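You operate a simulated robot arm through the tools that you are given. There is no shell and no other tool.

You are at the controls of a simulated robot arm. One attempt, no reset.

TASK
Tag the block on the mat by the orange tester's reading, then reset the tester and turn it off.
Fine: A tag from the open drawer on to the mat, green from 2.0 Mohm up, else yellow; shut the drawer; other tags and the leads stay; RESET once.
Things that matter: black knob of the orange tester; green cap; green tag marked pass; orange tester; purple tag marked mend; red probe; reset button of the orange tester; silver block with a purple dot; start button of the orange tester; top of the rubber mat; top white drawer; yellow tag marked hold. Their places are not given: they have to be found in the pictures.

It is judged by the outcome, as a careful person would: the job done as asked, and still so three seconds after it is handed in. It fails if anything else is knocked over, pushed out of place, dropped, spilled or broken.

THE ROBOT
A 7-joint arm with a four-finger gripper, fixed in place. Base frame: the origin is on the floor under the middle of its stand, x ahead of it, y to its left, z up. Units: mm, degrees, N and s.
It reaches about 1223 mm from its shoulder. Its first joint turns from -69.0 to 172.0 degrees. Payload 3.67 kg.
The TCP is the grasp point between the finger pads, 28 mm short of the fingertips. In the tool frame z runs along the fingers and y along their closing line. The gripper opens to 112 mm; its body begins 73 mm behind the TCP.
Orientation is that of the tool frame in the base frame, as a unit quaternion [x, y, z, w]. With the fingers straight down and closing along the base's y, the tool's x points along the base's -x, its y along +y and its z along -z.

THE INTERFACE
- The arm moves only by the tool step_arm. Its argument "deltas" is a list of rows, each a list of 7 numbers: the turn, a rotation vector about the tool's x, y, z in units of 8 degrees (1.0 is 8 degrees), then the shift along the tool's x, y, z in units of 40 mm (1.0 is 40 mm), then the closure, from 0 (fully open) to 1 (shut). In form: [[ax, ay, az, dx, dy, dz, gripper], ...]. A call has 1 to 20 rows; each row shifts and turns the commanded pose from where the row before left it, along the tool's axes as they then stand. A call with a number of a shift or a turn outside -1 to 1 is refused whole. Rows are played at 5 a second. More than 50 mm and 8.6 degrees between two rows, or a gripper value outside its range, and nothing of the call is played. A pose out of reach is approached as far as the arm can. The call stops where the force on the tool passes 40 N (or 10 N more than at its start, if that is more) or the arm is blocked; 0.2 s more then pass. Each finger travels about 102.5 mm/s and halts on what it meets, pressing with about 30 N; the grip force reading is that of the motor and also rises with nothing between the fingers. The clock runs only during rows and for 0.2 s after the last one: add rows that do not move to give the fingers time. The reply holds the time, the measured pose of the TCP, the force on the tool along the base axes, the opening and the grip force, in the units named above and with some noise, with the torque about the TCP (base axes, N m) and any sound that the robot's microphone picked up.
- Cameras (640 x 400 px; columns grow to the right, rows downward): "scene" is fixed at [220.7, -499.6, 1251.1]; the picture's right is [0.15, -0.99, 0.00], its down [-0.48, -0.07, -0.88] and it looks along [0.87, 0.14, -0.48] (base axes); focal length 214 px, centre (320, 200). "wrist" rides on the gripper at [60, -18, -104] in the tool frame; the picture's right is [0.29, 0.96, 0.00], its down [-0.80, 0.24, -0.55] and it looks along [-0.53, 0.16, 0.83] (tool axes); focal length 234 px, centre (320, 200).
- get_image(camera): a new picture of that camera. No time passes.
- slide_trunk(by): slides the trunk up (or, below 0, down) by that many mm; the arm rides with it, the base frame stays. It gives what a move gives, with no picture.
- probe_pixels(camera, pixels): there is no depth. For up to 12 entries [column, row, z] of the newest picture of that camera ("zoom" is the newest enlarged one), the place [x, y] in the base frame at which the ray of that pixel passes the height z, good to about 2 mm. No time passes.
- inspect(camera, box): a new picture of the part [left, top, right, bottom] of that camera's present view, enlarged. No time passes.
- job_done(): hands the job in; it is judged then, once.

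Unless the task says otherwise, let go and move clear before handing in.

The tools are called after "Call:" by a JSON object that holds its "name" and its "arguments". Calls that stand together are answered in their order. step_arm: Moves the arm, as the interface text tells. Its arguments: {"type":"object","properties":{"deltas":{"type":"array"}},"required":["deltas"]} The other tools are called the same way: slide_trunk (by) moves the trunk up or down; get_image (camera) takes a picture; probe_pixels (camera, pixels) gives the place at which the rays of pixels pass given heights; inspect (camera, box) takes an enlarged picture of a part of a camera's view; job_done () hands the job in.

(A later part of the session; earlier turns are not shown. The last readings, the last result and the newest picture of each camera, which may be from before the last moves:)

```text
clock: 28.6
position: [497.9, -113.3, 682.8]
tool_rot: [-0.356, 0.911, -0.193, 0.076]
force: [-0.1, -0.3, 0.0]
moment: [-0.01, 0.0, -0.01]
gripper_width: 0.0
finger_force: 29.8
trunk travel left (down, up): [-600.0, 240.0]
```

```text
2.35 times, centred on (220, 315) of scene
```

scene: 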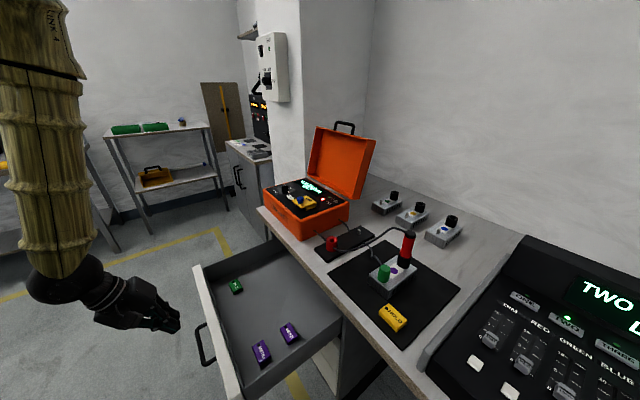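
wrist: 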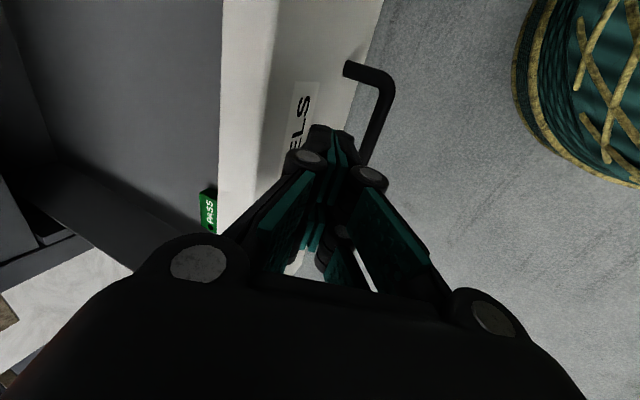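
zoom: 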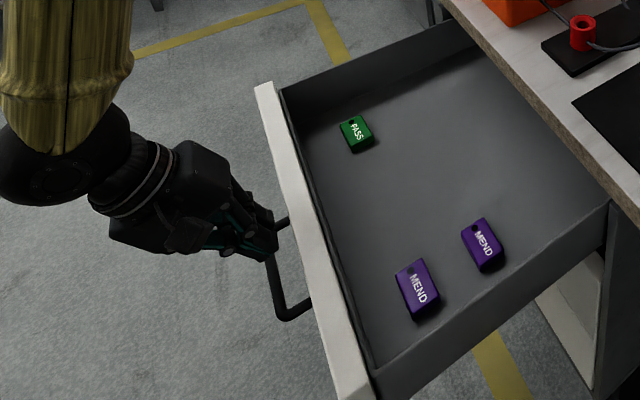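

No contact yet, and the tips are a few millimetres from the panel. I'll creep forward at 2 mm per row to make contact gently.

Call:
{"name": "step_arm", "arguments": {"deltas": [[0, 0, 0, -0.002, -0.0457, 0.0204, 1], [0, 0, 0, -0.002, -0.0457, 0.0204, 1], [0, 0, 0, -0.002, -0.0457, 0.0204, 1], [0, 0, 0, -0.002, -0.0457, 0.0204, 1], [0, 0, 0, -0.002, -0.0457, 0.0204, 1], [0, 0, 0, -0.002, -0.0457, 0.0204, 1], [0, 0, 0, -0.002, -0.0457, 0.0204, 1], [0, 0, 0, -0.002, -0.0457, 0.0204, 1]]}}

```text
clock: 30.4
position: [509.4, -124.4, 681.8]
tool_rot: [-0.357, 0.911, -0.194, 0.074]
force: [-2.7, 0.9, 0.2]
moment: [0.04, 0.05, 0.04]
gripper_width: 0.1
finger_force: 30.1
trunk travel left (down, up): [-600.0, 240.0]
```

A small reaction of about 3 N back along the push suggests contact at u≈448. I'll keep pushing slowly.

Call:
{"name": "step_arm", "arguments": {"deltas": [[0, 0, 0, -0.003, -0.0685, 0.0305, 1], [0, 0, 0, -0.003, -0.0685, 0.0305, 1], [0, 0, 0, -0.004, -0.0914, 0.0407, 1], [0, 0, 0, -0.005, -0.114, 0.051, 1], [0, 0, 0, -0.006, -0.137, 0.061, 1], [0, 0, 0, -0.006, -0.137, 0.061, 1], [0, 0, 0, -0.006, -0.137, 0.061, 1], [0, 0, 0, -0.006, -0.137, 0.061, 1], [0, 0, 0, -0.005, -0.114, 0.051, 1], [0, 0, 0, -0.003, -0.0685, 0.0305, 1]]}}

Call:
{"name": "get_image", "arguments": {"camera": "scene"}}

Call:
{"name": "get_image", "arguments": {"camera": "wrist"}}

```text
clock: 32.6
position: [543.4, -157.6, 681.5]
tool_rot: [-0.356, 0.911, -0.193, 0.076]
force: [-2.4, 0.4, -1.0]
moment: [0.0, 0.07, 0.0]
gripper_width: 0.0
finger_force: 30.0
trunk travel left (down, up): [-600.0, 240.0]
```

```text
taken
```

scene: 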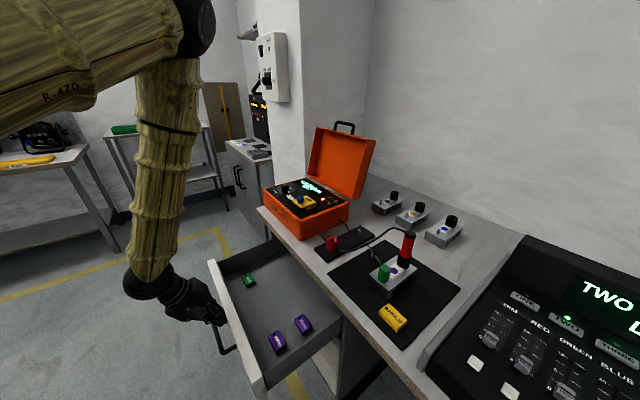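

```text
taken
```

wrist: 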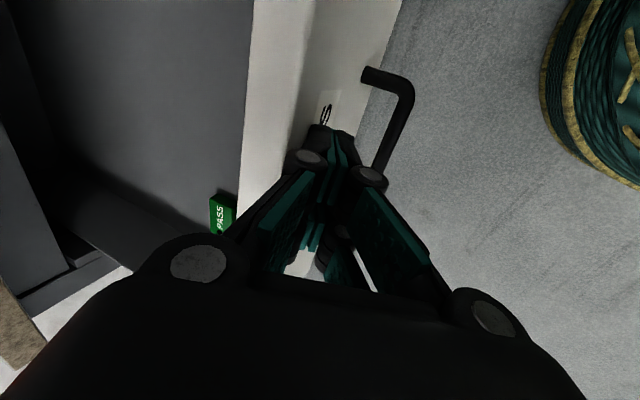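

The drawer is sliding smoothly with about 2–3 N of force and the tags are riding along. I'll continue at a moderate speed with ramps.

Call:
{"name": "step_arm", "arguments": {"deltas": [[0, 0, 0, -0.003, -0.0685, 0.0305, 1], [0, 0, 0, -0.005, -0.114, 0.051, 1], [0, 0, 0, -0.006, -0.137, 0.061, 1], [0, 0, 0, -0.007, -0.16, 0.071, 1], [0, 0, 0, -0.008, -0.183, 0.0814, 1], [0, 0, 0, -0.008, -0.183, 0.0814, 1], [0, 0, 0, -0.008, -0.183, 0.0814, 1], [0, 0, 0, -0.008, -0.183, 0.0814, 1], [0, 0, 0, -0.008, -0.183, 0.0814, 1], [0, 0, 0, -0.008, -0.183, 0.0814, 1], [0, 0, 0, -0.008, -0.183, 0.0814, 1], [0, 0, 0, -0.008, -0.183, 0.0814, 1], [0, 0, 0, -0.008, -0.183, 0.0814, 1], [0, 0, 0, -0.008, -0.183, 0.0814, 1], [0, 0, 0, -0.008, -0.183, 0.0814, 1], [0, 0, 0, -0.008, -0.183, 0.0814, 1], [0, 0, 0, -0.007, -0.16, 0.071, 1], [0, 0, 0, -0.006, -0.137, 0.061, 1], [0, 0, 0, -0.005, -0.114, 0.051, 1], [0, 0, 0, -0.003, -0.0685, 0.0305, 1]]}}

Call:
{"name": "get_image", "arguments": {"camera": "scene"}}

Call:
{"name": "get_image", "arguments": {"camera": "wrist"}}

```text
clock: 36.8
position: [640.3, -255.8, 681.1]
tool_rot: [-0.355, 0.912, -0.194, 0.075]
force: [-1.0, 2.9, -0.9]
moment: [-0.01, 0.02, 0.09]
gripper_width: 0.1
finger_force: 29.8
trunk travel left (down, up): [-600.0, 240.0]
```

```text
taken
```

scene: 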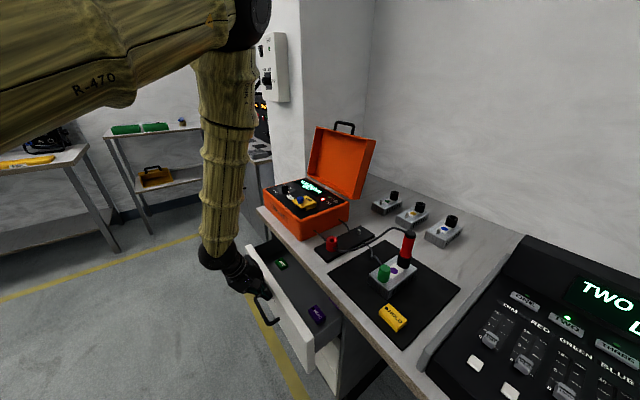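

```text
taken
```

wrist: 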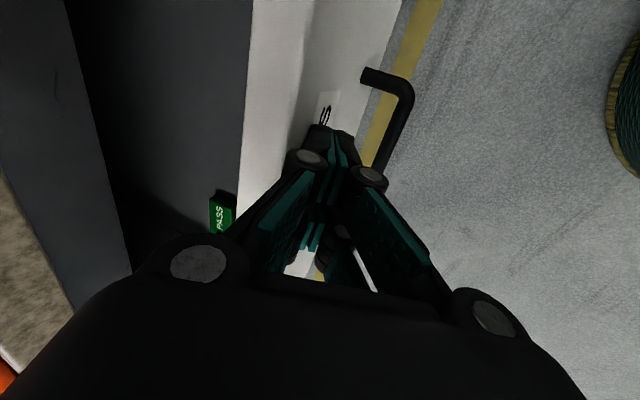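

The front is now about 80 mm from closed. I'll continue and slow near the end.

Call:
{"name": "step_arm", "arguments": {"deltas": [[0, 0, 0, -0.003, -0.0685, 0.0305, 1], [0, 0, 0, -0.005, -0.114, 0.051, 1], [0, 0, 0, -0.006, -0.137, 0.061, 1], [0, 0, 0, -0.006, -0.137, 0.061, 1], [0, 0, 0, -0.006, -0.137, 0.061, 1], [0, 0, 0, -0.006, -0.137, 0.061, 1], [0, 0, 0, -0.006, -0.137, 0.061, 1], [0, 0, 0, -0.006, -0.137, 0.061, 1], [0, 0, 0, -0.006, -0.137, 0.061, 1], [0, 0, 0, -0.005, -0.114, 0.051, 1], [0, 0, 0, -0.003, -0.0685, 0.0305, 1]]}}

Call:
{"name": "get_image", "arguments": {"camera": "scene"}}

Call:
{"name": "get_image", "arguments": {"camera": "wrist"}}

```text
clock: 39.2
position: [680.9, -297.2, 682.9]
tool_rot: [-0.356, 0.911, -0.193, 0.076]
force: [-1.1, 1.8, -0.5]
moment: [0.02, 0.05, 0.04]
gripper_width: 0.0
finger_force: 30.1
trunk travel left (down, up): [-600.0, 240.0]
```

```text
taken
```

scene: 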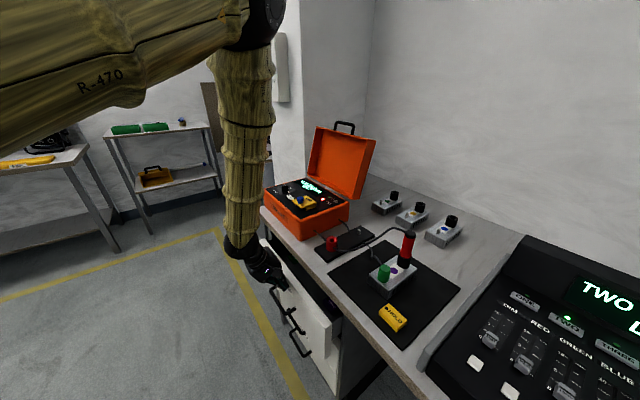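

```text
taken
```

wrist: 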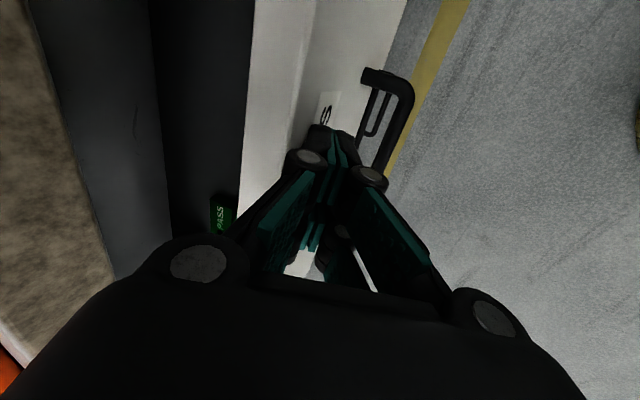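

A second drawer's handle is visible below it, and a gap to the cabinet still shows. I'll zoom in and then push slowly to the stop.

Call:
{"name": "inspect", "arguments": {"camera": "scene", "box": [220, 220, 360, 400]}}

Call:
{"name": "step_arm", "arguments": {"deltas": [[0, 0, 0, -0.003, -0.0685, 0.0305, 1], [0, 0, 0, -0.003, -0.0685, 0.0305, 1], [0, 0, 0, -0.003, -0.0685, 0.0305, 1], [0, 0, 0, -0.003, -0.0685, 0.0305, 1], [0, 0, 0, -0.003, -0.0685, 0.0305, 1], [0, 0, 0, -0.003, -0.0685, 0.0305, 1], [0, 0, 0, -0.003, -0.0685, 0.0305, 1]]}}

Call:
{"name": "inspect", "arguments": {"camera": "scene", "box": [220, 220, 360, 400]}}

Call:
{"name": "get_image", "arguments": {"camera": "wrist"}}

```text
2.22 times, centred on (290, 310) of scene
```

zoom: 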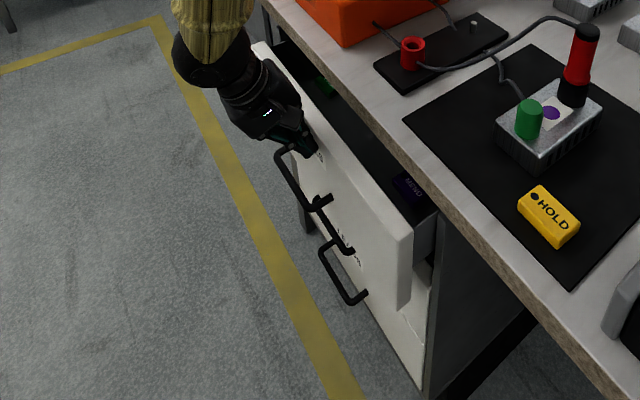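

```text
clock: 40.8
position: [693.8, -310.9, 681.9]
tool_rot: [-0.355, 0.912, -0.193, 0.075]
force: [-0.7, 2.1, -0.4]
moment: [0.05, -0.01, 0.05]
gripper_width: 0.2
finger_force: 30.1
trunk travel left (down, up): [-600.0, 240.0]
```

```text
2.22 times, centred on (290, 310) of scene
```

zoom: 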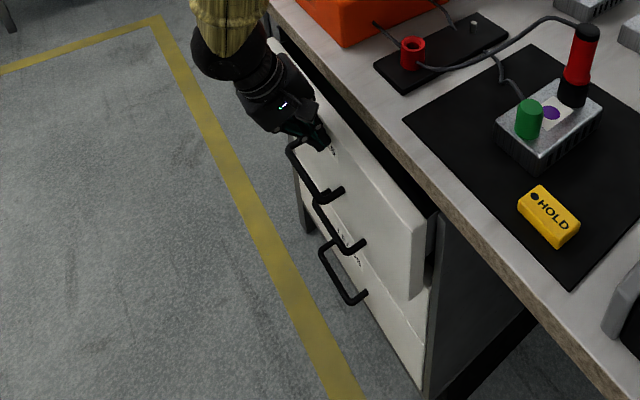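

```text
taken
```

wrist: 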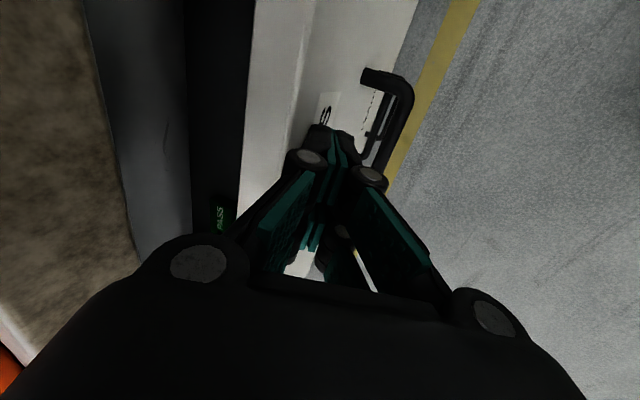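

About 25–30 mm of gap remains, and the hand body will pass close to the table edge. I'll back off slightly, tilt another 16° for clearance, then finish the push.

Call:
{"name": "step_arm", "arguments": {"deltas": [[0, 0, 0, 0.006, 0.137, -0.061, 1], [0, 0, 0, 0.01, 0.228, -0.102, 1], [1, 0, 0, 0, 0, 0, 1], [1, 0, 0, 0, 0, 0, 1], [0, 0, 0, 0, 0.129, 0.153, 1], [0, 0, 0, 0, 0, 0, 1]]}}

Call:
{"name": "get_image", "arguments": {"camera": "wrist"}}

Call:
{"name": "inspect", "arguments": {"camera": "scene", "box": [220, 220, 360, 400]}}

```text
clock: 42.2
position: [683.3, -299.8, 674.7]
tool_rot: [-0.342, 0.875, -0.319, 0.125]
force: [0.2, -0.1, -0.1]
moment: [-0.02, -0.01, -0.01]
gripper_width: 0.0
finger_force: 30.2
trunk travel left (down, up): [-600.0, 240.0]
```

```text
taken
```

wrist: 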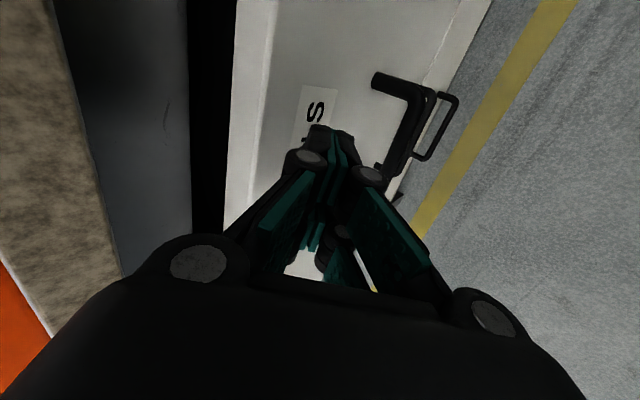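

```text
2.22 times, centred on (290, 310) of scene
```

zoom: 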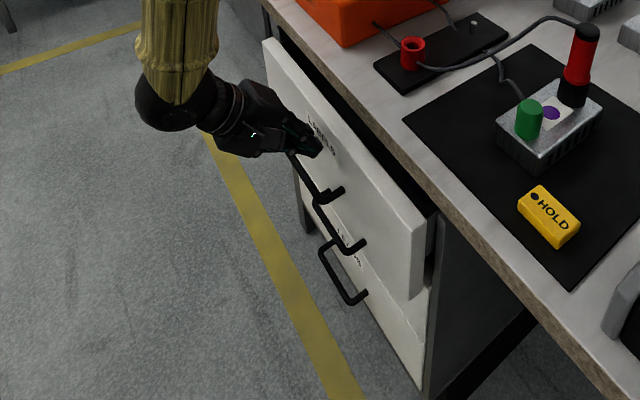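

The extra tilt gives clear room at the table edge. I'll push again in 3 mm rows.

Call:
{"name": "step_arm", "arguments": {"deltas": [[0, 0, 0, -0.003, -0.0575, 0.0482, 1], [0, 0, 0, -0.003, -0.0575, 0.0482, 1], [0, 0, 0, -0.002, -0.0383, 0.0321, 1], [0, 0, 0, -0.002, -0.0383, 0.0321, 1], [0, 0, 0, -0.002, -0.0383, 0.0321, 1], [0, 0, 0, -0.003, -0.0575, 0.0482, 1], [0, 0, 0, -0.003, -0.0575, 0.0482, 1], [0, 0, 0, -0.003, -0.0575, 0.0482, 1], [0, 0, 0, -0.003, -0.0575, 0.0482, 1], [0, 0, 0, -0.003, -0.0575, 0.0482, 1]]}}

Call:
{"name": "inspect", "arguments": {"camera": "scene", "box": [220, 220, 360, 400]}}

Call:
{"name": "get_image", "arguments": {"camera": "wrist"}}

```text
clock: 44.4
position: [702.7, -320.8, 673.4]
tool_rot: [-0.341, 0.875, -0.319, 0.124]
force: [-0.4, 1.6, -0.8]
moment: [0.0, 0.08, 0.04]
gripper_width: 0.0
finger_force: 30.4
trunk travel left (down, up): [-600.0, 240.0]
```

```text
2.22 times, centred on (290, 310) of scene
```

zoom: 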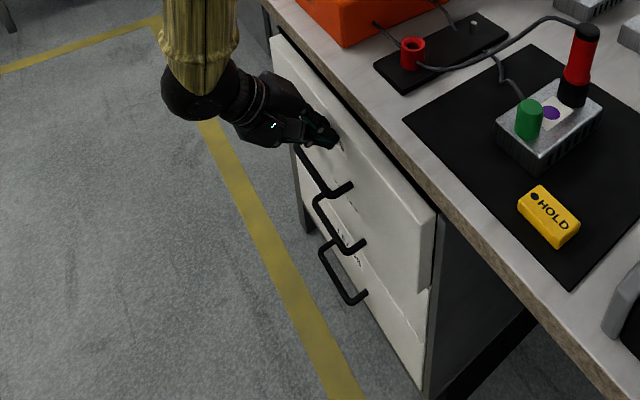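

```text
taken
```

wrist: 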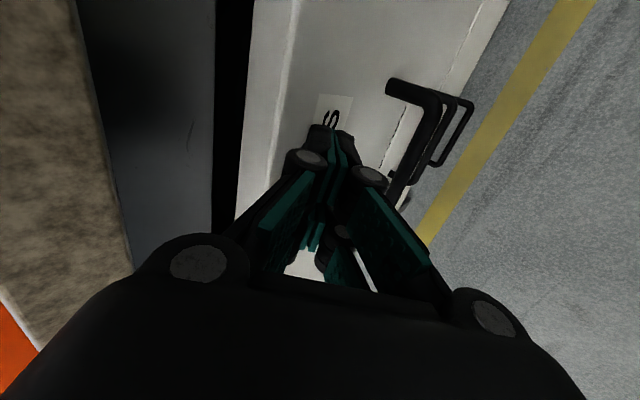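

A gap of roughly 10 mm remains (the black strip at x≈230 in the wrist view). I'll push on in 2 mm rows until it meets the stop.

Call:
{"name": "step_arm", "arguments": {"deltas": [[0, 0, 0, -0.002, -0.0383, 0.0321, 1], [0, 0, 0, -0.002, -0.0383, 0.0321, 1], [0, 0, 0, -0.002, -0.0383, 0.0321, 1], [0, 0, 0, -0.002, -0.0383, 0.0321, 1], [0, 0, 0, -0.002, -0.0383, 0.0321, 1], [0, 0, 0, -0.002, -0.0383, 0.0321, 1], [0, 0, 0, -0.002, -0.0383, 0.0321, 1], [0, 0, 0, -0.002, -0.0383, 0.0321, 1]]}}

Call:
{"name": "inspect", "arguments": {"camera": "scene", "box": [220, 220, 360, 400]}}

Call:
{"name": "get_image", "arguments": {"camera": "wrist"}}

```text
clock: 46.2
position: [713.1, -330.9, 673.1]
tool_rot: [-0.341, 0.875, -0.319, 0.125]
force: [-3.0, 0.8, 0.4]
moment: [0.0, 0.03, 0.08]
gripper_width: 0.0
finger_force: 30.1
trunk travel left (down, up): [-600.0, 240.0]
```

```text
2.22 times, centred on (290, 310) of scene
```

zoom: 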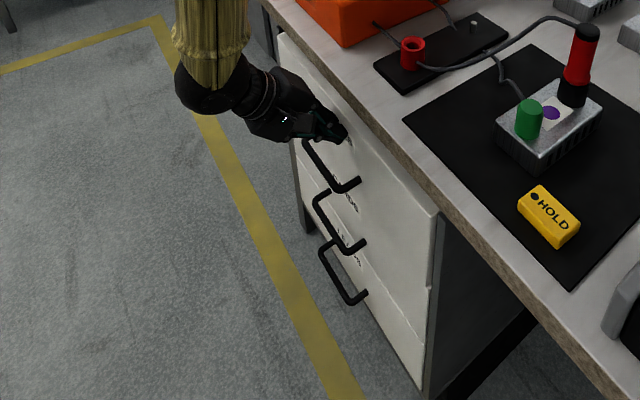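

```text
taken
```

wrist: 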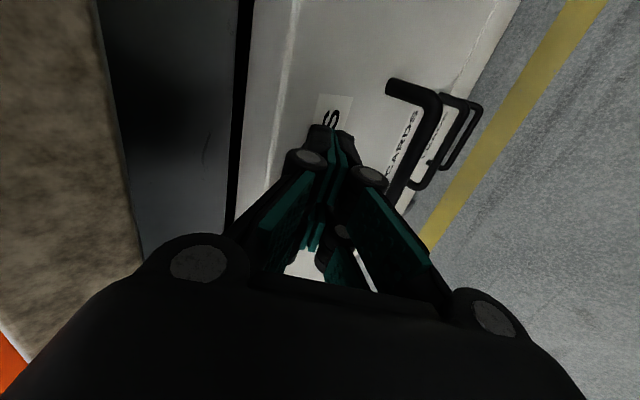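

Nearly shut, with just a thin black strip left near (240,120) in the wrist view. I'll keep pushing gently until the force rises.

Call:
{"name": "step_arm", "arguments": {"deltas": [[0, 0, 0, -0.002, -0.0383, 0.0321, 1], [0, 0, 0, -0.002, -0.0383, 0.0321, 1], [0, 0, 0, -0.001, -0.0287, 0.0241, 1], [0, 0, 0, -0.001, -0.0287, 0.0241, 1], [0, 0, 0, -0.001, -0.0287, 0.0241, 1], [0, 0, 0, -0.001, -0.0287, 0.0241, 1]]}}

Call:
{"name": "get_image", "arguments": {"camera": "wrist"}}

```text
clock: 47.6
position: [717.4, -335.4, 673.4]
tool_rot: [-0.343, 0.875, -0.317, 0.124]
force: [-28.2, 24.7, 0.7]
moment: [0.26, 0.33, 0.84]
gripper_width: 0.0
finger_force: 30.3
trunk travel left (down, up): [-600.0, 240.0]
```

```text
taken
```

wrist: 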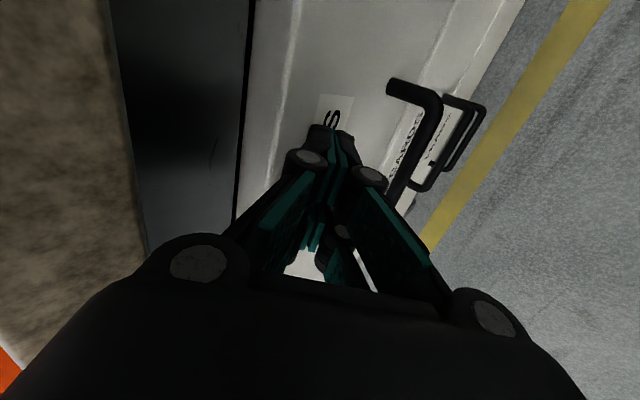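

The push met a firm 37 N stop and the front lines up with the lower drawers, so it's shut. I'll back off gently and check that it stays shut.

Call:
{"name": "step_arm", "arguments": {"deltas": [[0, 0, 0, 0.004, 0.0766, -0.0643, 1], [0, 0, 0, 0.008, 0.153, -0.129, 1], [0, 0, 0, 0.02, 0.383, -0.321, 1], [0, 0, 0, 0.03, 0.766, -0.643, 1], [0, 0, 0, 0.03, 0.766, -0.643, 1], [0, 0, 0, 0, 0, 0, 1]]}}

Call:
{"name": "get_image", "arguments": {"camera": "wrist"}}

Call:
{"name": "get_image", "arguments": {"camera": "scene"}}

Call:
{"name": "inspect", "arguments": {"camera": "scene", "box": [230, 220, 370, 400]}}

```text
clock: 49.0
position: [641.9, -256.3, 673.6]
tool_rot: [-0.341, 0.875, -0.319, 0.124]
force: [-0.8, -0.5, -0.1]
moment: [0.01, 0.01, -0.01]
gripper_width: 0.0
finger_force: 29.9
trunk travel left (down, up): [-600.0, 240.0]
```

```text
taken
```

wrist: 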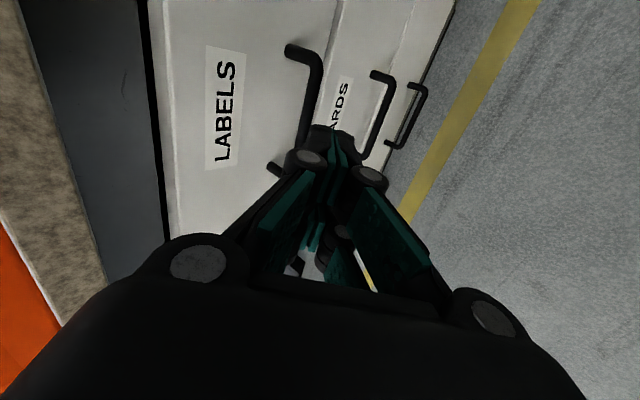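

```text
taken
```

scene: 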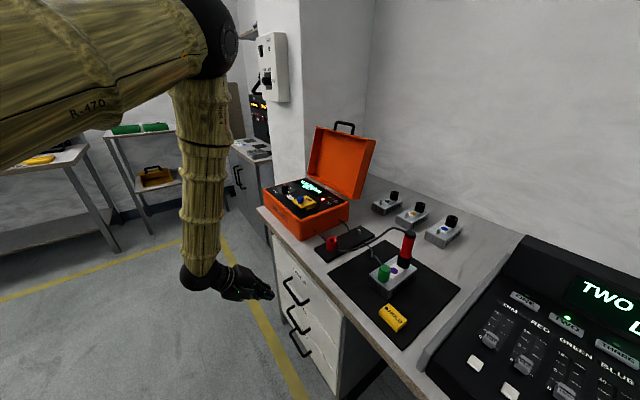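

```text
2.22 times, centred on (300, 310) of scene
```

zoom: 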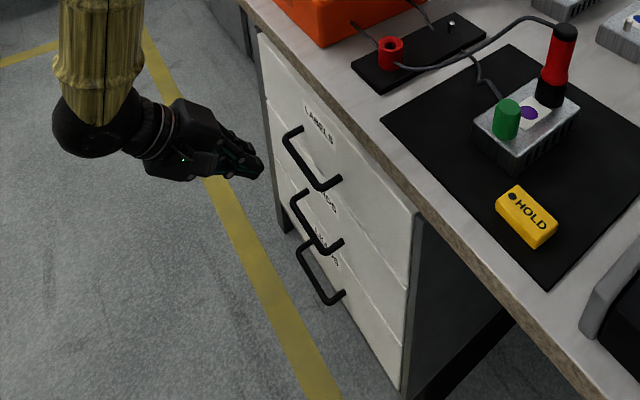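

The drawer is shut flush with the lower ones, and the HOLD tag on the mat and the leads are undisturbed. Now I'll raise the arm and level the tool before going over the tester panel.

Call:
{"name": "step_arm", "arguments": {"deltas": [[0, 0, 0, 0, -0.604, -0.72, 1], [0, 0, 0, 0, -0.604, -0.72, 1], [0, 0, 0, 0, -0.604, -0.72, 1], [0, 0, 0, 0, -0.604, -0.72, 1], [0, 0, 0, 0, -0.604, -0.72, 1], [0, 0, 0, 0, -0.604, -0.72, 1], [0, 0, 0, 0, -0.604, -0.72, 1], [0, 0, 0, 0, -0.604, -0.72, 1], [0, 0, 0, 0, -0.604, -0.72, 1], [0, 0, 0, 0, -0.604, -0.72, 1], [-1, 0, 0, 0, 0, 0, 1], [-1, 0, 0, 0, 0, 0, 1], [-1, 0, 0, 0, 0, 0, 1], [-1, 0, 0, 0, 0, 0, 1], [-1, 0, 0, 0, 0, 0, 1], [0, 0, 0, 0, 0, 0, 1]]}}

Call:
{"name": "get_image", "arguments": {"camera": "wrist"}}

Call:
{"name": "get_image", "arguments": {"camera": "scene"}}

```text
clock: 52.4
position: [641.7, -256.4, 1050.9]
tool_rot: [-0.364, 0.931, 0.0, 0.0]
force: [-0.5, -0.3, 0.2]
moment: [-0.03, -0.02, -0.02]
gripper_width: 0.0
finger_force: 30.3
trunk travel left (down, up): [-600.0, 240.0]
```

```text
taken
```

wrist: 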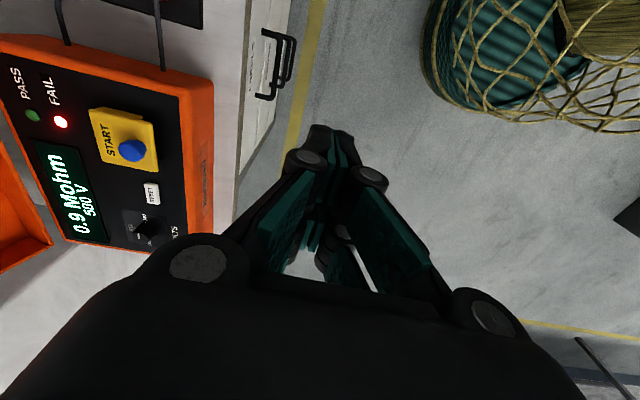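

```text
taken
```

scene: 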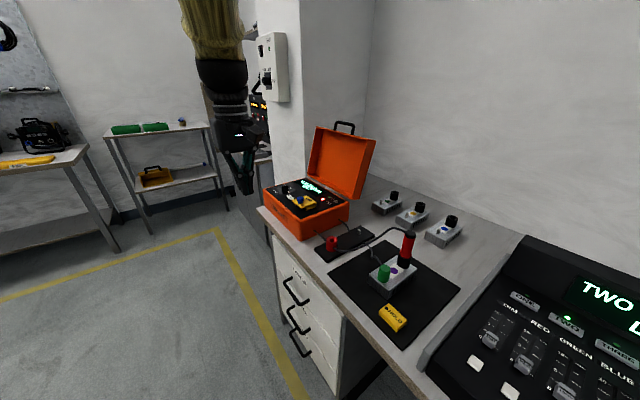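

The panel shows well on the left of the wrist view, so I'll enlarge it for the RESET button, the knob and the reading.

Call:
{"name": "inspect", "arguments": {"camera": "wrist", "box": [20, 50, 220, 250]}}

Call:
{"name": "inspect", "arguments": {"camera": "wrist", "box": [115, 165, 195, 245]}}

Call:
{"name": "inspect", "arguments": {"camera": "scene", "box": [260, 175, 320, 215]}}

```text
2.00 times, centred on (120, 150) of wrist
```

zoom: 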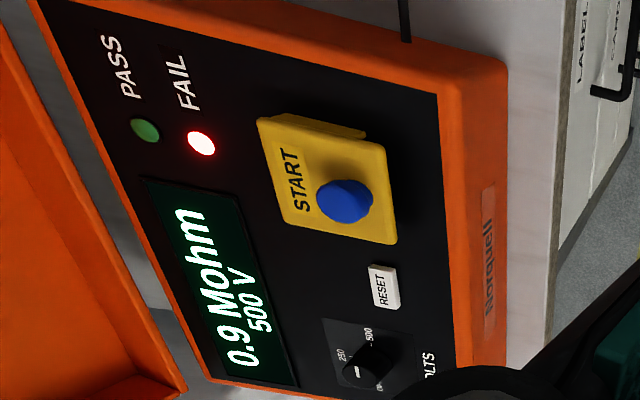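

```text
5.00 times, centred on (155, 205) of wrist
```

zoom: 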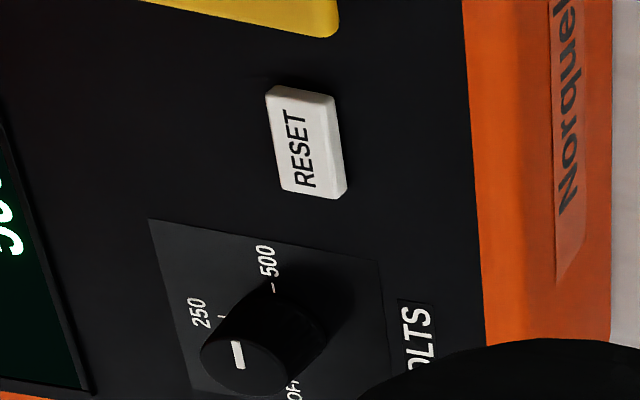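

```text
10.00 times, centred on (290, 195) of scene
```

zoom: 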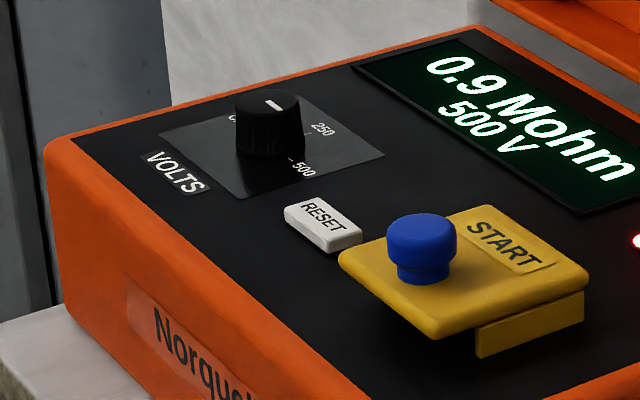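

The knob is round with OFF, 250 and 500 marks spaced around it, and the reading is plainly 0.9 Mohm. I'll triangulate RESET, the knob top and the START button in both cameras.

Call:
{"name": "probe_pixels", "arguments": {"camera": "wrist", "pixels": [[152, 193.4, 880], [152, 193.4, 875], [140, 235.4, 900], [140, 235.4, 890], [132, 150, 905], [132, 150, 895], [155, 182, 878], [150, 205, 878], [145, 193, 878], [159, 193, 878]]}}

Call:
{"name": "probe_pixels", "arguments": {"camera": "scene", "pixels": [[290.3, 197.2, 880], [290.3, 197.2, 875], [284.8, 185.3, 900], [284.8, 185.3, 890], [300.3, 198, 905], [300.3, 198, 895], [284.8, 189.8, 872], [284.8, 189.8, 868]]}}

```text
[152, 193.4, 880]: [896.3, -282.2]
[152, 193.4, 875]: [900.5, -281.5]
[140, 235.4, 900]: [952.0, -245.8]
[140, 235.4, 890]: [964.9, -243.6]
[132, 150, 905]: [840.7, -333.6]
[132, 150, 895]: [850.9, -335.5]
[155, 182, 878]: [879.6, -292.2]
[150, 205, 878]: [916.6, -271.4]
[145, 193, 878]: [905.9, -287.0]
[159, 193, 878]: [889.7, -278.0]
```

```text
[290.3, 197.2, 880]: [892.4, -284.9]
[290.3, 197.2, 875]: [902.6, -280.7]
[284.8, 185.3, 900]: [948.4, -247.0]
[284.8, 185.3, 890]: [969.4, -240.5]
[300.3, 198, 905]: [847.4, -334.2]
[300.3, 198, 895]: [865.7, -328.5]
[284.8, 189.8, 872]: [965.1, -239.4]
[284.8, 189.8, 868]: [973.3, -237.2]
```

RESET's top is near (899.5, −281.5, 876), the knob's top near (956, −245, 896), and START near (842, −334, 905). I'll turn the tool +87.7° so its x points out toward the robot, and move over RESET while staying high.

Call:
{"name": "step_arm", "arguments": {"deltas": [[0, 0, 1, 0, 0, 0, 1], [0, 0, 1, 0, 0, 0, 1], [0, 0, 1, 0, 0, 0, 1], [0, 0, 1, 0, 0, 0, 1], [0, 0, 1, 0, 0, 0, 1], [0, 0, 1, 0, 0, 0, 1], [0, 0, 1, 0, 0, 0, 1], [0, 0, 1, 0, 0, 0, 1], [0, 0, 1, 0, 0, 0, 1], [0, 0, 1, 0, 0, 0, 1], [0, 0, 0.96, 0, 0, 0, 1], [0, 0, 0, 0, 0, 0, 1]]}}

Call:
{"name": "step_arm", "arguments": {"deltas": [[0, 0, 0, -0.714, 0.587, 0, 1], [0, 0, 0, -0.714, 0.587, 0, 1], [0, 0, 0, -0.714, 0.587, 0, 1], [0, 0, 0, -0.714, 0.587, 0, 1], [0, 0, 0, -0.714, 0.587, 0, 1], [0, 0, 0, -0.714, 0.587, 0, 1], [0, 0, 0, -0.714, 0.587, 0, 1], [0, 0, 0, 0, 0, 0, 1]]}}

Call:
{"name": "get_image", "arguments": {"camera": "wrist"}}

Call:
{"name": "get_image", "arguments": {"camera": "scene"}}

```text
clock: 55.0
position: [643.0, -258.3, 1051.1]
tool_rot: [0.383, 0.924, -0.001, 0.0]
force: [-0.2, 0.0, -0.4]
moment: [0.04, 0.0, 0.0]
gripper_width: 0.0
finger_force: 30.4
trunk travel left (down, up): [-600.0, 240.0]
```

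```text
clock: 56.8
position: [899.8, -282.9, 1049.9]
tool_rot: [0.382, 0.924, 0.0, 0.001]
force: [-0.6, -0.3, 1.2]
moment: [0.0, -0.01, -0.02]
gripper_width: 0.3
finger_force: 30.0
trunk travel left (down, up): [-600.0, 240.0]
```

```text
taken
```

wrist: 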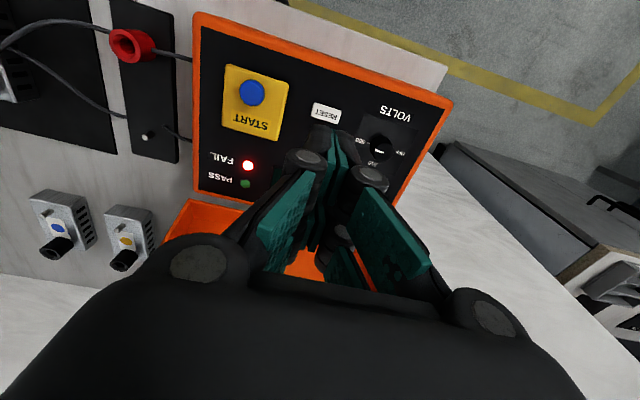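

```text
taken
```

scene: 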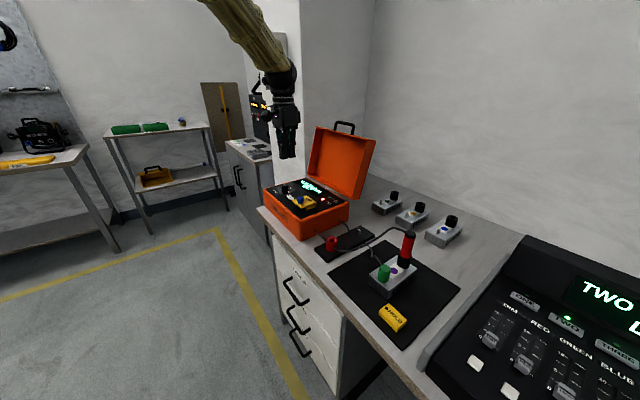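

RESET at (327,113) and the knob at (380,148) are clearly in view. I'll enlarge that area.

Call:
{"name": "inspect", "arguments": {"camera": "wrist", "box": [290, 85, 430, 185]}}

```text
4.00 times, centred on (360, 135) of wrist
```

zoom: 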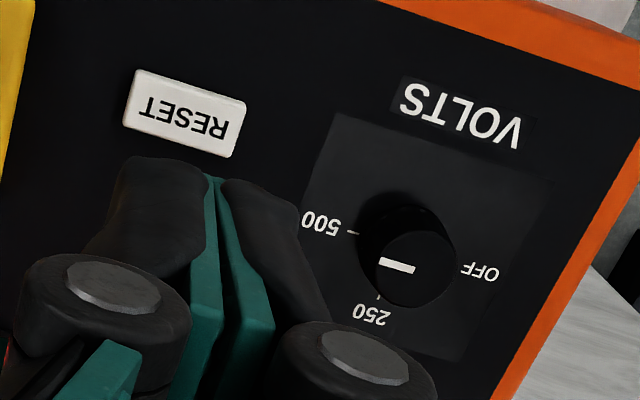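

The pointer line runs from the knob centre towards 500 (−v side), so OFF is 180° round counter-clockwise, via 250. Next I'll get precise positions from this zoom.

Call:
{"name": "probe_pixels", "arguments": {"camera": "zoom", "pixels": [[137, 72, 876], [244, 101, 876], [232, 156, 876], [124, 122, 876], [184, 113, 876], [414, 268, 896], [414, 268, 892], [352, 233, 871], [378, 297, 871], [480, 271, 871], [330, 112, 871], [30, 5, 890]]}}

Call:
{"name": "inspect", "arguments": {"camera": "wrist", "box": [360, 120, 410, 170]}}

Call:
{"name": "inspect", "arguments": {"camera": "scene", "box": [270, 178, 310, 208]}}

```text
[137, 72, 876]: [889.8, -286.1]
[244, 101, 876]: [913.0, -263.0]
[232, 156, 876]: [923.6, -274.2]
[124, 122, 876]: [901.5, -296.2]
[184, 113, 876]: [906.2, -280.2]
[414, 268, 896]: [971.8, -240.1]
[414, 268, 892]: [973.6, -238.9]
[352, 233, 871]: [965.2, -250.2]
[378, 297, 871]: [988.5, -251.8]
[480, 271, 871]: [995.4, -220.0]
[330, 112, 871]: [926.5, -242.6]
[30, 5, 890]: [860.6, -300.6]
```

```text
8.00 times, centred on (385, 145) of wrist
```

zoom: 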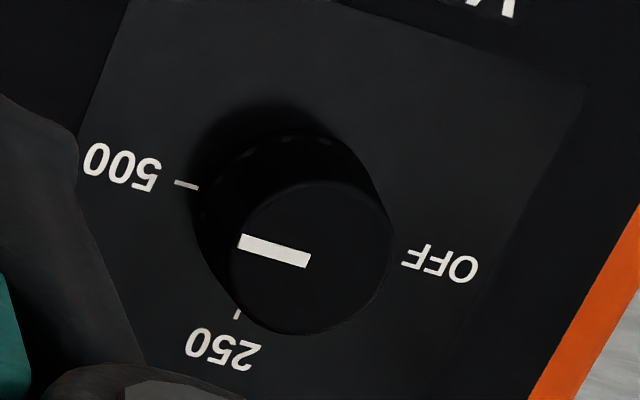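

```text
13.33 times, centred on (290, 193) of scene
```

zoom: 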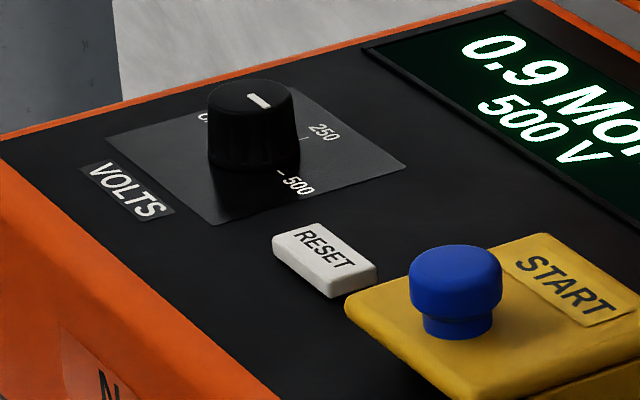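

Combining the views, RESET is about (906.5, −280, 872), i.e. u = 839, v = 443. The START platform edge is about 43 mm away and the knob about 78 mm. I'll tilt 24° so only one fingertip edge leads, then come down to about 30 mm above RESET to check alignment.

Call:
{"name": "step_arm", "arguments": {"deltas": [[0, -1, 0, 0, 0, 0, 1], [0, -1, 0, 0, 0, 0, 1], [0, -1, 0, 0, 0, 0, 1], [0, 0, 0, 0.188, 0.0425, 0.669, 1], [0, 0, 0, 0.188, 0.0425, 0.669, 1], [0, 0, 0, 0.188, 0.0425, 0.669, 1], [0, 0, 0, 0.188, 0.0425, 0.669, 1], [0, 0, 0, 0, 0, 0, 1]]}}

Call:
{"name": "get_image", "arguments": {"camera": "wrist"}}

Call:
{"name": "inspect", "arguments": {"camera": "scene", "box": [255, 140, 345, 215]}}

```text
clock: 58.6
position: [916.7, -291.1, 940.0]
tool_rot: [0.375, 0.904, -0.079, 0.192]
force: [-0.4, 0.6, -0.2]
moment: [0.0, -0.04, 0.0]
gripper_width: 0.0
finger_force: 29.8
trunk travel left (down, up): [-600.0, 240.0]
```

```text
taken
```

wrist: 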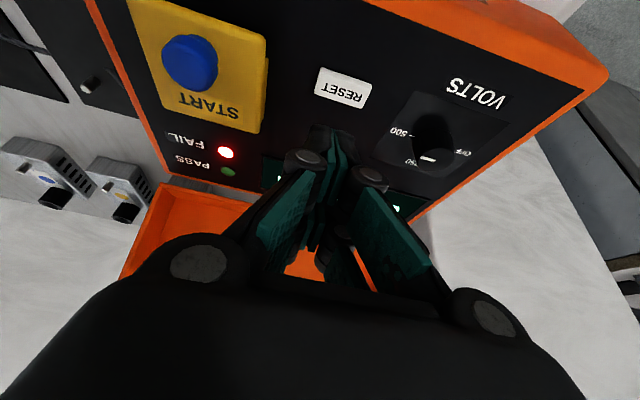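

```text
5.33 times, centred on (300, 178) of scene
```

zoom: 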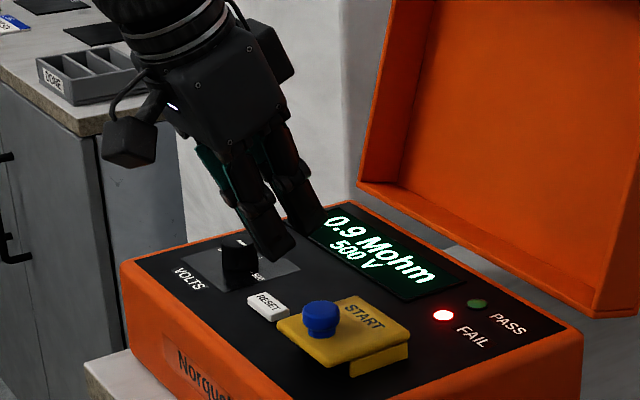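

The tips are at about (331,130) and RESET is just beyond at (343,87). I'll probe RESET and the knob again from this closer view.

Call:
{"name": "inspect", "arguments": {"camera": "wrist", "box": [290, 50, 410, 150]}}

Call:
{"name": "probe_pixels", "arguments": {"camera": "wrist", "pixels": [[343, 87, 872], [343, 87, 876], [343, 87, 868], [426, 157, 888], [426, 157, 892], [190, 62, 905], [266, 60, 888]]}}

```text
4.00 times, centred on (350, 100) of wrist
```

zoom: 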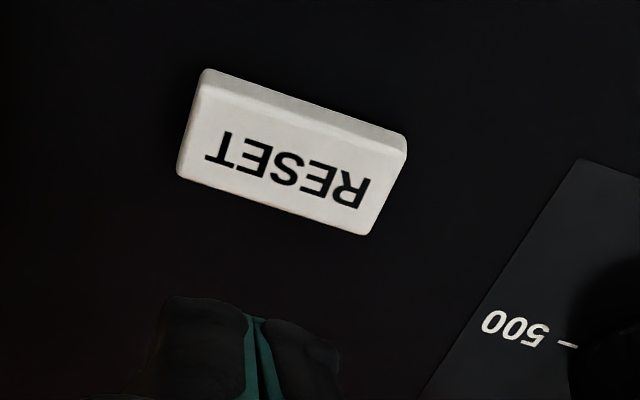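

```text
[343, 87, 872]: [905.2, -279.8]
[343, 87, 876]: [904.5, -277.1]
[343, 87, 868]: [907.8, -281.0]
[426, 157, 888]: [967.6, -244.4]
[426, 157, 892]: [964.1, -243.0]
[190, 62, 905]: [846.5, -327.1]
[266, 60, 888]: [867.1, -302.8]
```

The fingertip edge should land at u≈841, v≈442, right on RESET's centre. I'll go straight down to about 8 mm above the button and check.

Call:
{"name": "step_arm", "arguments": {"deltas": [[0, 0, 0, 0.112, 0, 0.2515, 1], [0, 0, 0, 0.112, 0, 0.2515, 1], [0, 0, 0, 0, 0, 0, 1]]}}

Call:
{"name": "get_image", "arguments": {"camera": "wrist"}}

Call:
{"name": "inspect", "arguments": {"camera": "scene", "box": [265, 170, 325, 220]}}

```text
clock: 59.4
position: [916.4, -290.9, 917.7]
tool_rot: [0.375, 0.903, -0.079, 0.193]
force: [0.0, 0.6, 0.3]
moment: [-0.03, 0.02, -0.01]
gripper_width: 0.0
finger_force: 29.3
trunk travel left (down, up): [-600.0, 240.0]
```

```text
taken
```

wrist: 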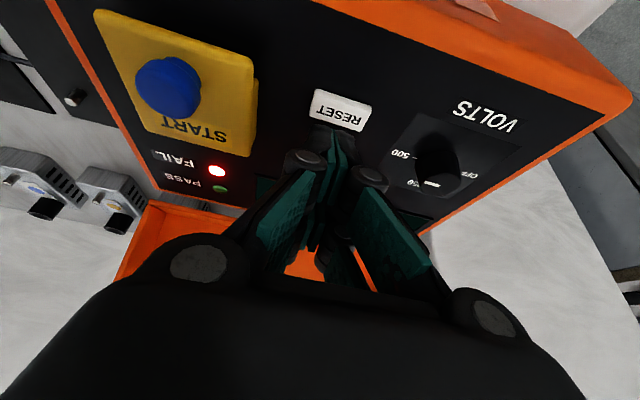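

```text
8.00 times, centred on (295, 195) of scene
```

zoom: 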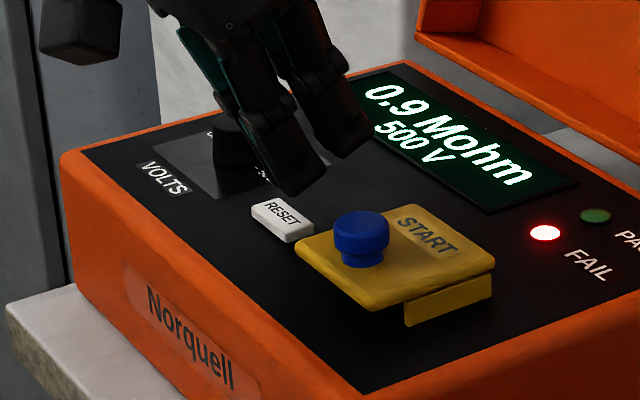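

The fingertip is a few millimetres above RESET and lined up with it. I'll lower in 1 mm rows and watch force and sound.

Call:
{"name": "step_arm", "arguments": {"deltas": [[0, 0, 0, 0.0102, 0, 0.0229, 1], [0, 0, 0, 0.0102, 0, 0.0229, 1], [0, 0, 0, 0.0102, 0, 0.0229, 1], [0, 0, 0, 0.0102, 0, 0.0229, 1], [0, 0, 0, 0.0102, 0, 0.0229, 1]]}}

Call:
{"name": "get_image", "arguments": {"camera": "wrist"}}

Call:
{"name": "inspect", "arguments": {"camera": "scene", "box": [265, 170, 325, 220]}}

```text
clock: 60.6
position: [917.2, -290.2, 912.6]
tool_rot: [0.375, 0.904, -0.079, 0.192]
force: [-0.1, 0.2, 0.1]
moment: [-0.02, -0.03, 0.0]
gripper_width: 0.0
finger_force: 30.7
trunk travel left (down, up): [-600.0, 240.0]
```

```text
taken
```

wrist: 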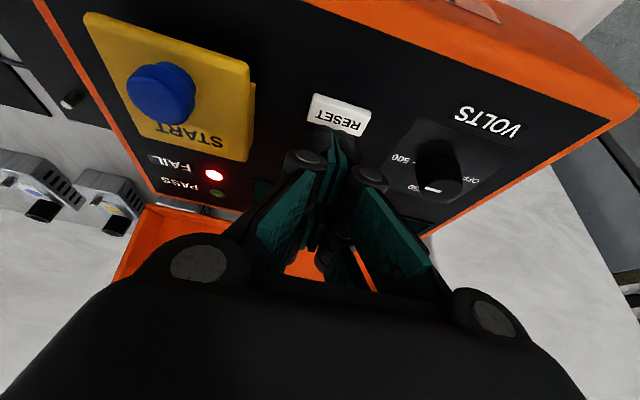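

```text
8.00 times, centred on (295, 195) of scene
```

zoom: 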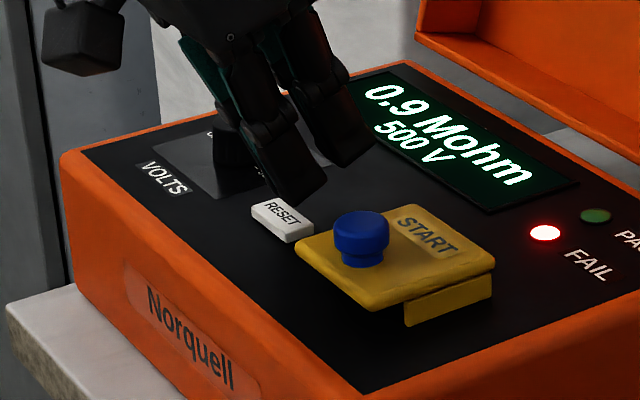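

The tip edge would land a bit toward the far side of the button, so I'll shift 3 mm toward the front (−u). Then I'll continue down in 1 mm rows.

Call:
{"name": "step_arm", "arguments": {"deltas": [[0, 0, 0, 0.0685, 0, -0.0305, 1], [0, 0, 0, 0, 0, 0, 1], [0, 0, 0, 0.0102, 0, 0.0229, 1], [0, 0, 0, 0.0102, 0, 0.0229, 1], [0, 0, 0, 0.0102, 0, 0.0229, 1]]}}

Call:
{"name": "inspect", "arguments": {"camera": "scene", "box": [265, 170, 325, 220]}}

Call:
{"name": "inspect", "arguments": {"camera": "wrist", "box": [280, 70, 400, 170]}}

```text
clock: 61.8
position: [914.0, -288.1, 909.2]
tool_rot: [0.375, 0.903, -0.08, 0.192]
force: [0.8, 0.1, 0.2]
moment: [-0.02, 0.02, 0.0]
gripper_width: 0.0
finger_force: 29.5
trunk travel left (down, up): [-600.0, 240.0]
```

```text
8.00 times, centred on (295, 195) of scene
```

zoom: 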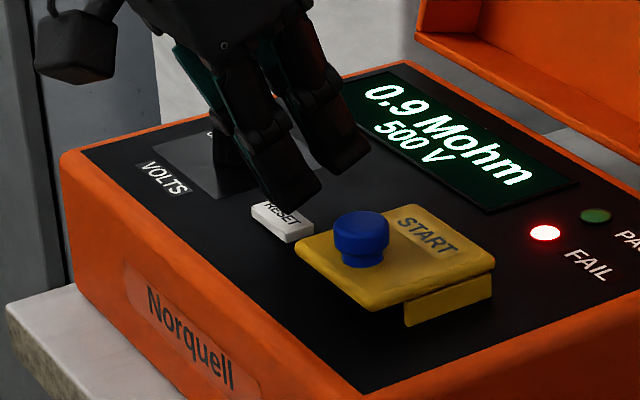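

```text
4.00 times, centred on (340, 120) of wrist
```

zoom: 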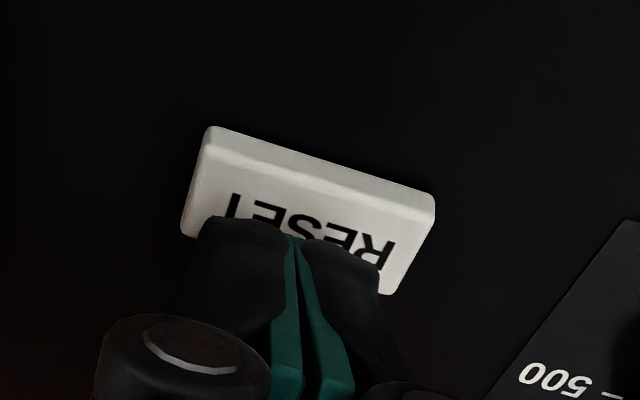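

The tips are now centred over RESET (both fingers overlap the lettering), with no contact yet. I'll continue down in 1 mm rows.

Call:
{"name": "step_arm", "arguments": {"deltas": [[0, 0, 0, 0.0102, 0, 0.0229, 1], [0, 0, 0, 0.0102, 0, 0.0229, 1], [0, 0, 0, 0.0102, 0, 0.0229, 1]]}}

Call:
{"name": "inspect", "arguments": {"camera": "scene", "box": [265, 170, 325, 220]}}

```text
clock: 62.6
position: [914.2, -288.3, 906.4]
tool_rot: [0.374, 0.904, -0.08, 0.193]
force: [-0.3, 0.2, 0.0]
moment: [-0.01, -0.02, 0.02]
gripper_width: 0.0
finger_force: 29.7
trunk travel left (down, up): [-600.0, 240.0]
```

```text
8.00 times, centred on (295, 195) of scene
```

zoom: 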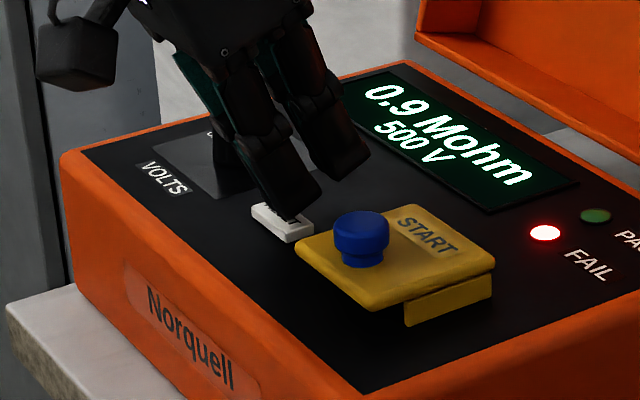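

Still no contact, with the tip just above the button. I'll keep going down in 1 mm rows.

Call:
{"name": "step_arm", "arguments": {"deltas": [[0, 0, 0, 0.0102, 0, 0.0229, 1], [0, 0, 0, 0.0102, 0, 0.0229, 1]]}}

Call:
{"name": "inspect", "arguments": {"camera": "scene", "box": [265, 170, 325, 220]}}

```text
clock: 63.2
position: [914.0, -288.4, 902.7]
tool_rot: [0.375, 0.903, -0.08, 0.192]
force: [-0.5, 0.5, 0.9]
moment: [0.0, 0.02, 0.01]
gripper_width: 6.1
finger_force: 35.7
trunk travel left (down, up): [-600.0, 240.0]
```

```text
8.00 times, centred on (295, 195) of scene
```

zoom: 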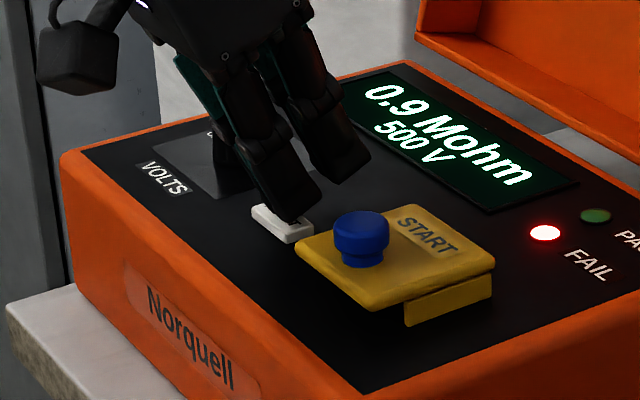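

Contact has begun: the gripper width reading jumped to 6.1 mm as the button bears on the tips. I'll look closely before going on.

Call:
{"name": "inspect", "arguments": {"camera": "wrist", "box": [280, 70, 400, 170]}}

Call:
{"name": "inspect", "arguments": {"camera": "scene", "box": [280, 180, 310, 205]}}

```text
4.00 times, centred on (340, 120) of wrist
```

zoom: 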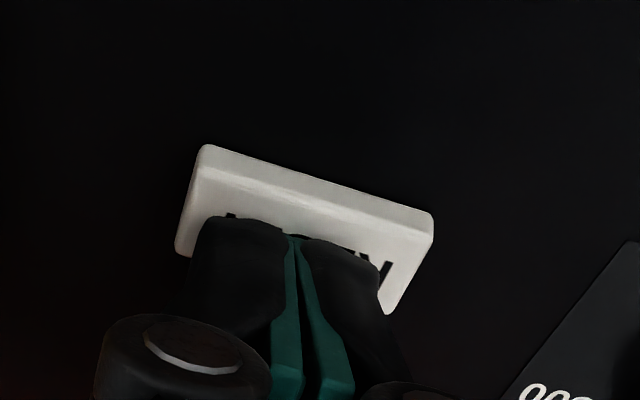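

```text
16.00 times, centred on (295, 192) of scene
```

zoom: 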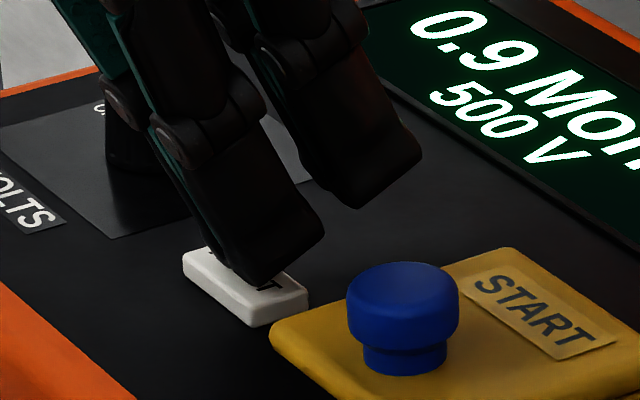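

The tip is resting on the button and the display is unchanged so far. I'll press further in 1 mm steps, watching the display.

Call:
{"name": "step_arm", "arguments": {"deltas": [[0, 0, 0, 0.0102, 0, 0.0229, 1]]}}

Call:
{"name": "inspect", "arguments": {"camera": "scene", "box": [265, 170, 325, 220]}}

```text
clock: 63.6
position: [914.8, -287.3, 903.8]
tool_rot: [0.376, 0.903, -0.08, 0.192]
force: [1.3, -0.3, 0.7]
moment: [0.04, 0.0, 0.01]
gripper_width: 6.0
finger_force: 35.2
trunk travel left (down, up): [-600.0, 240.0]
```

```text
8.00 times, centred on (295, 195) of scene
```

zoom: 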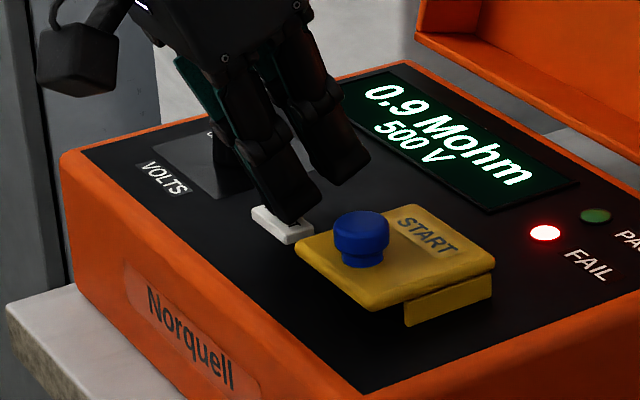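

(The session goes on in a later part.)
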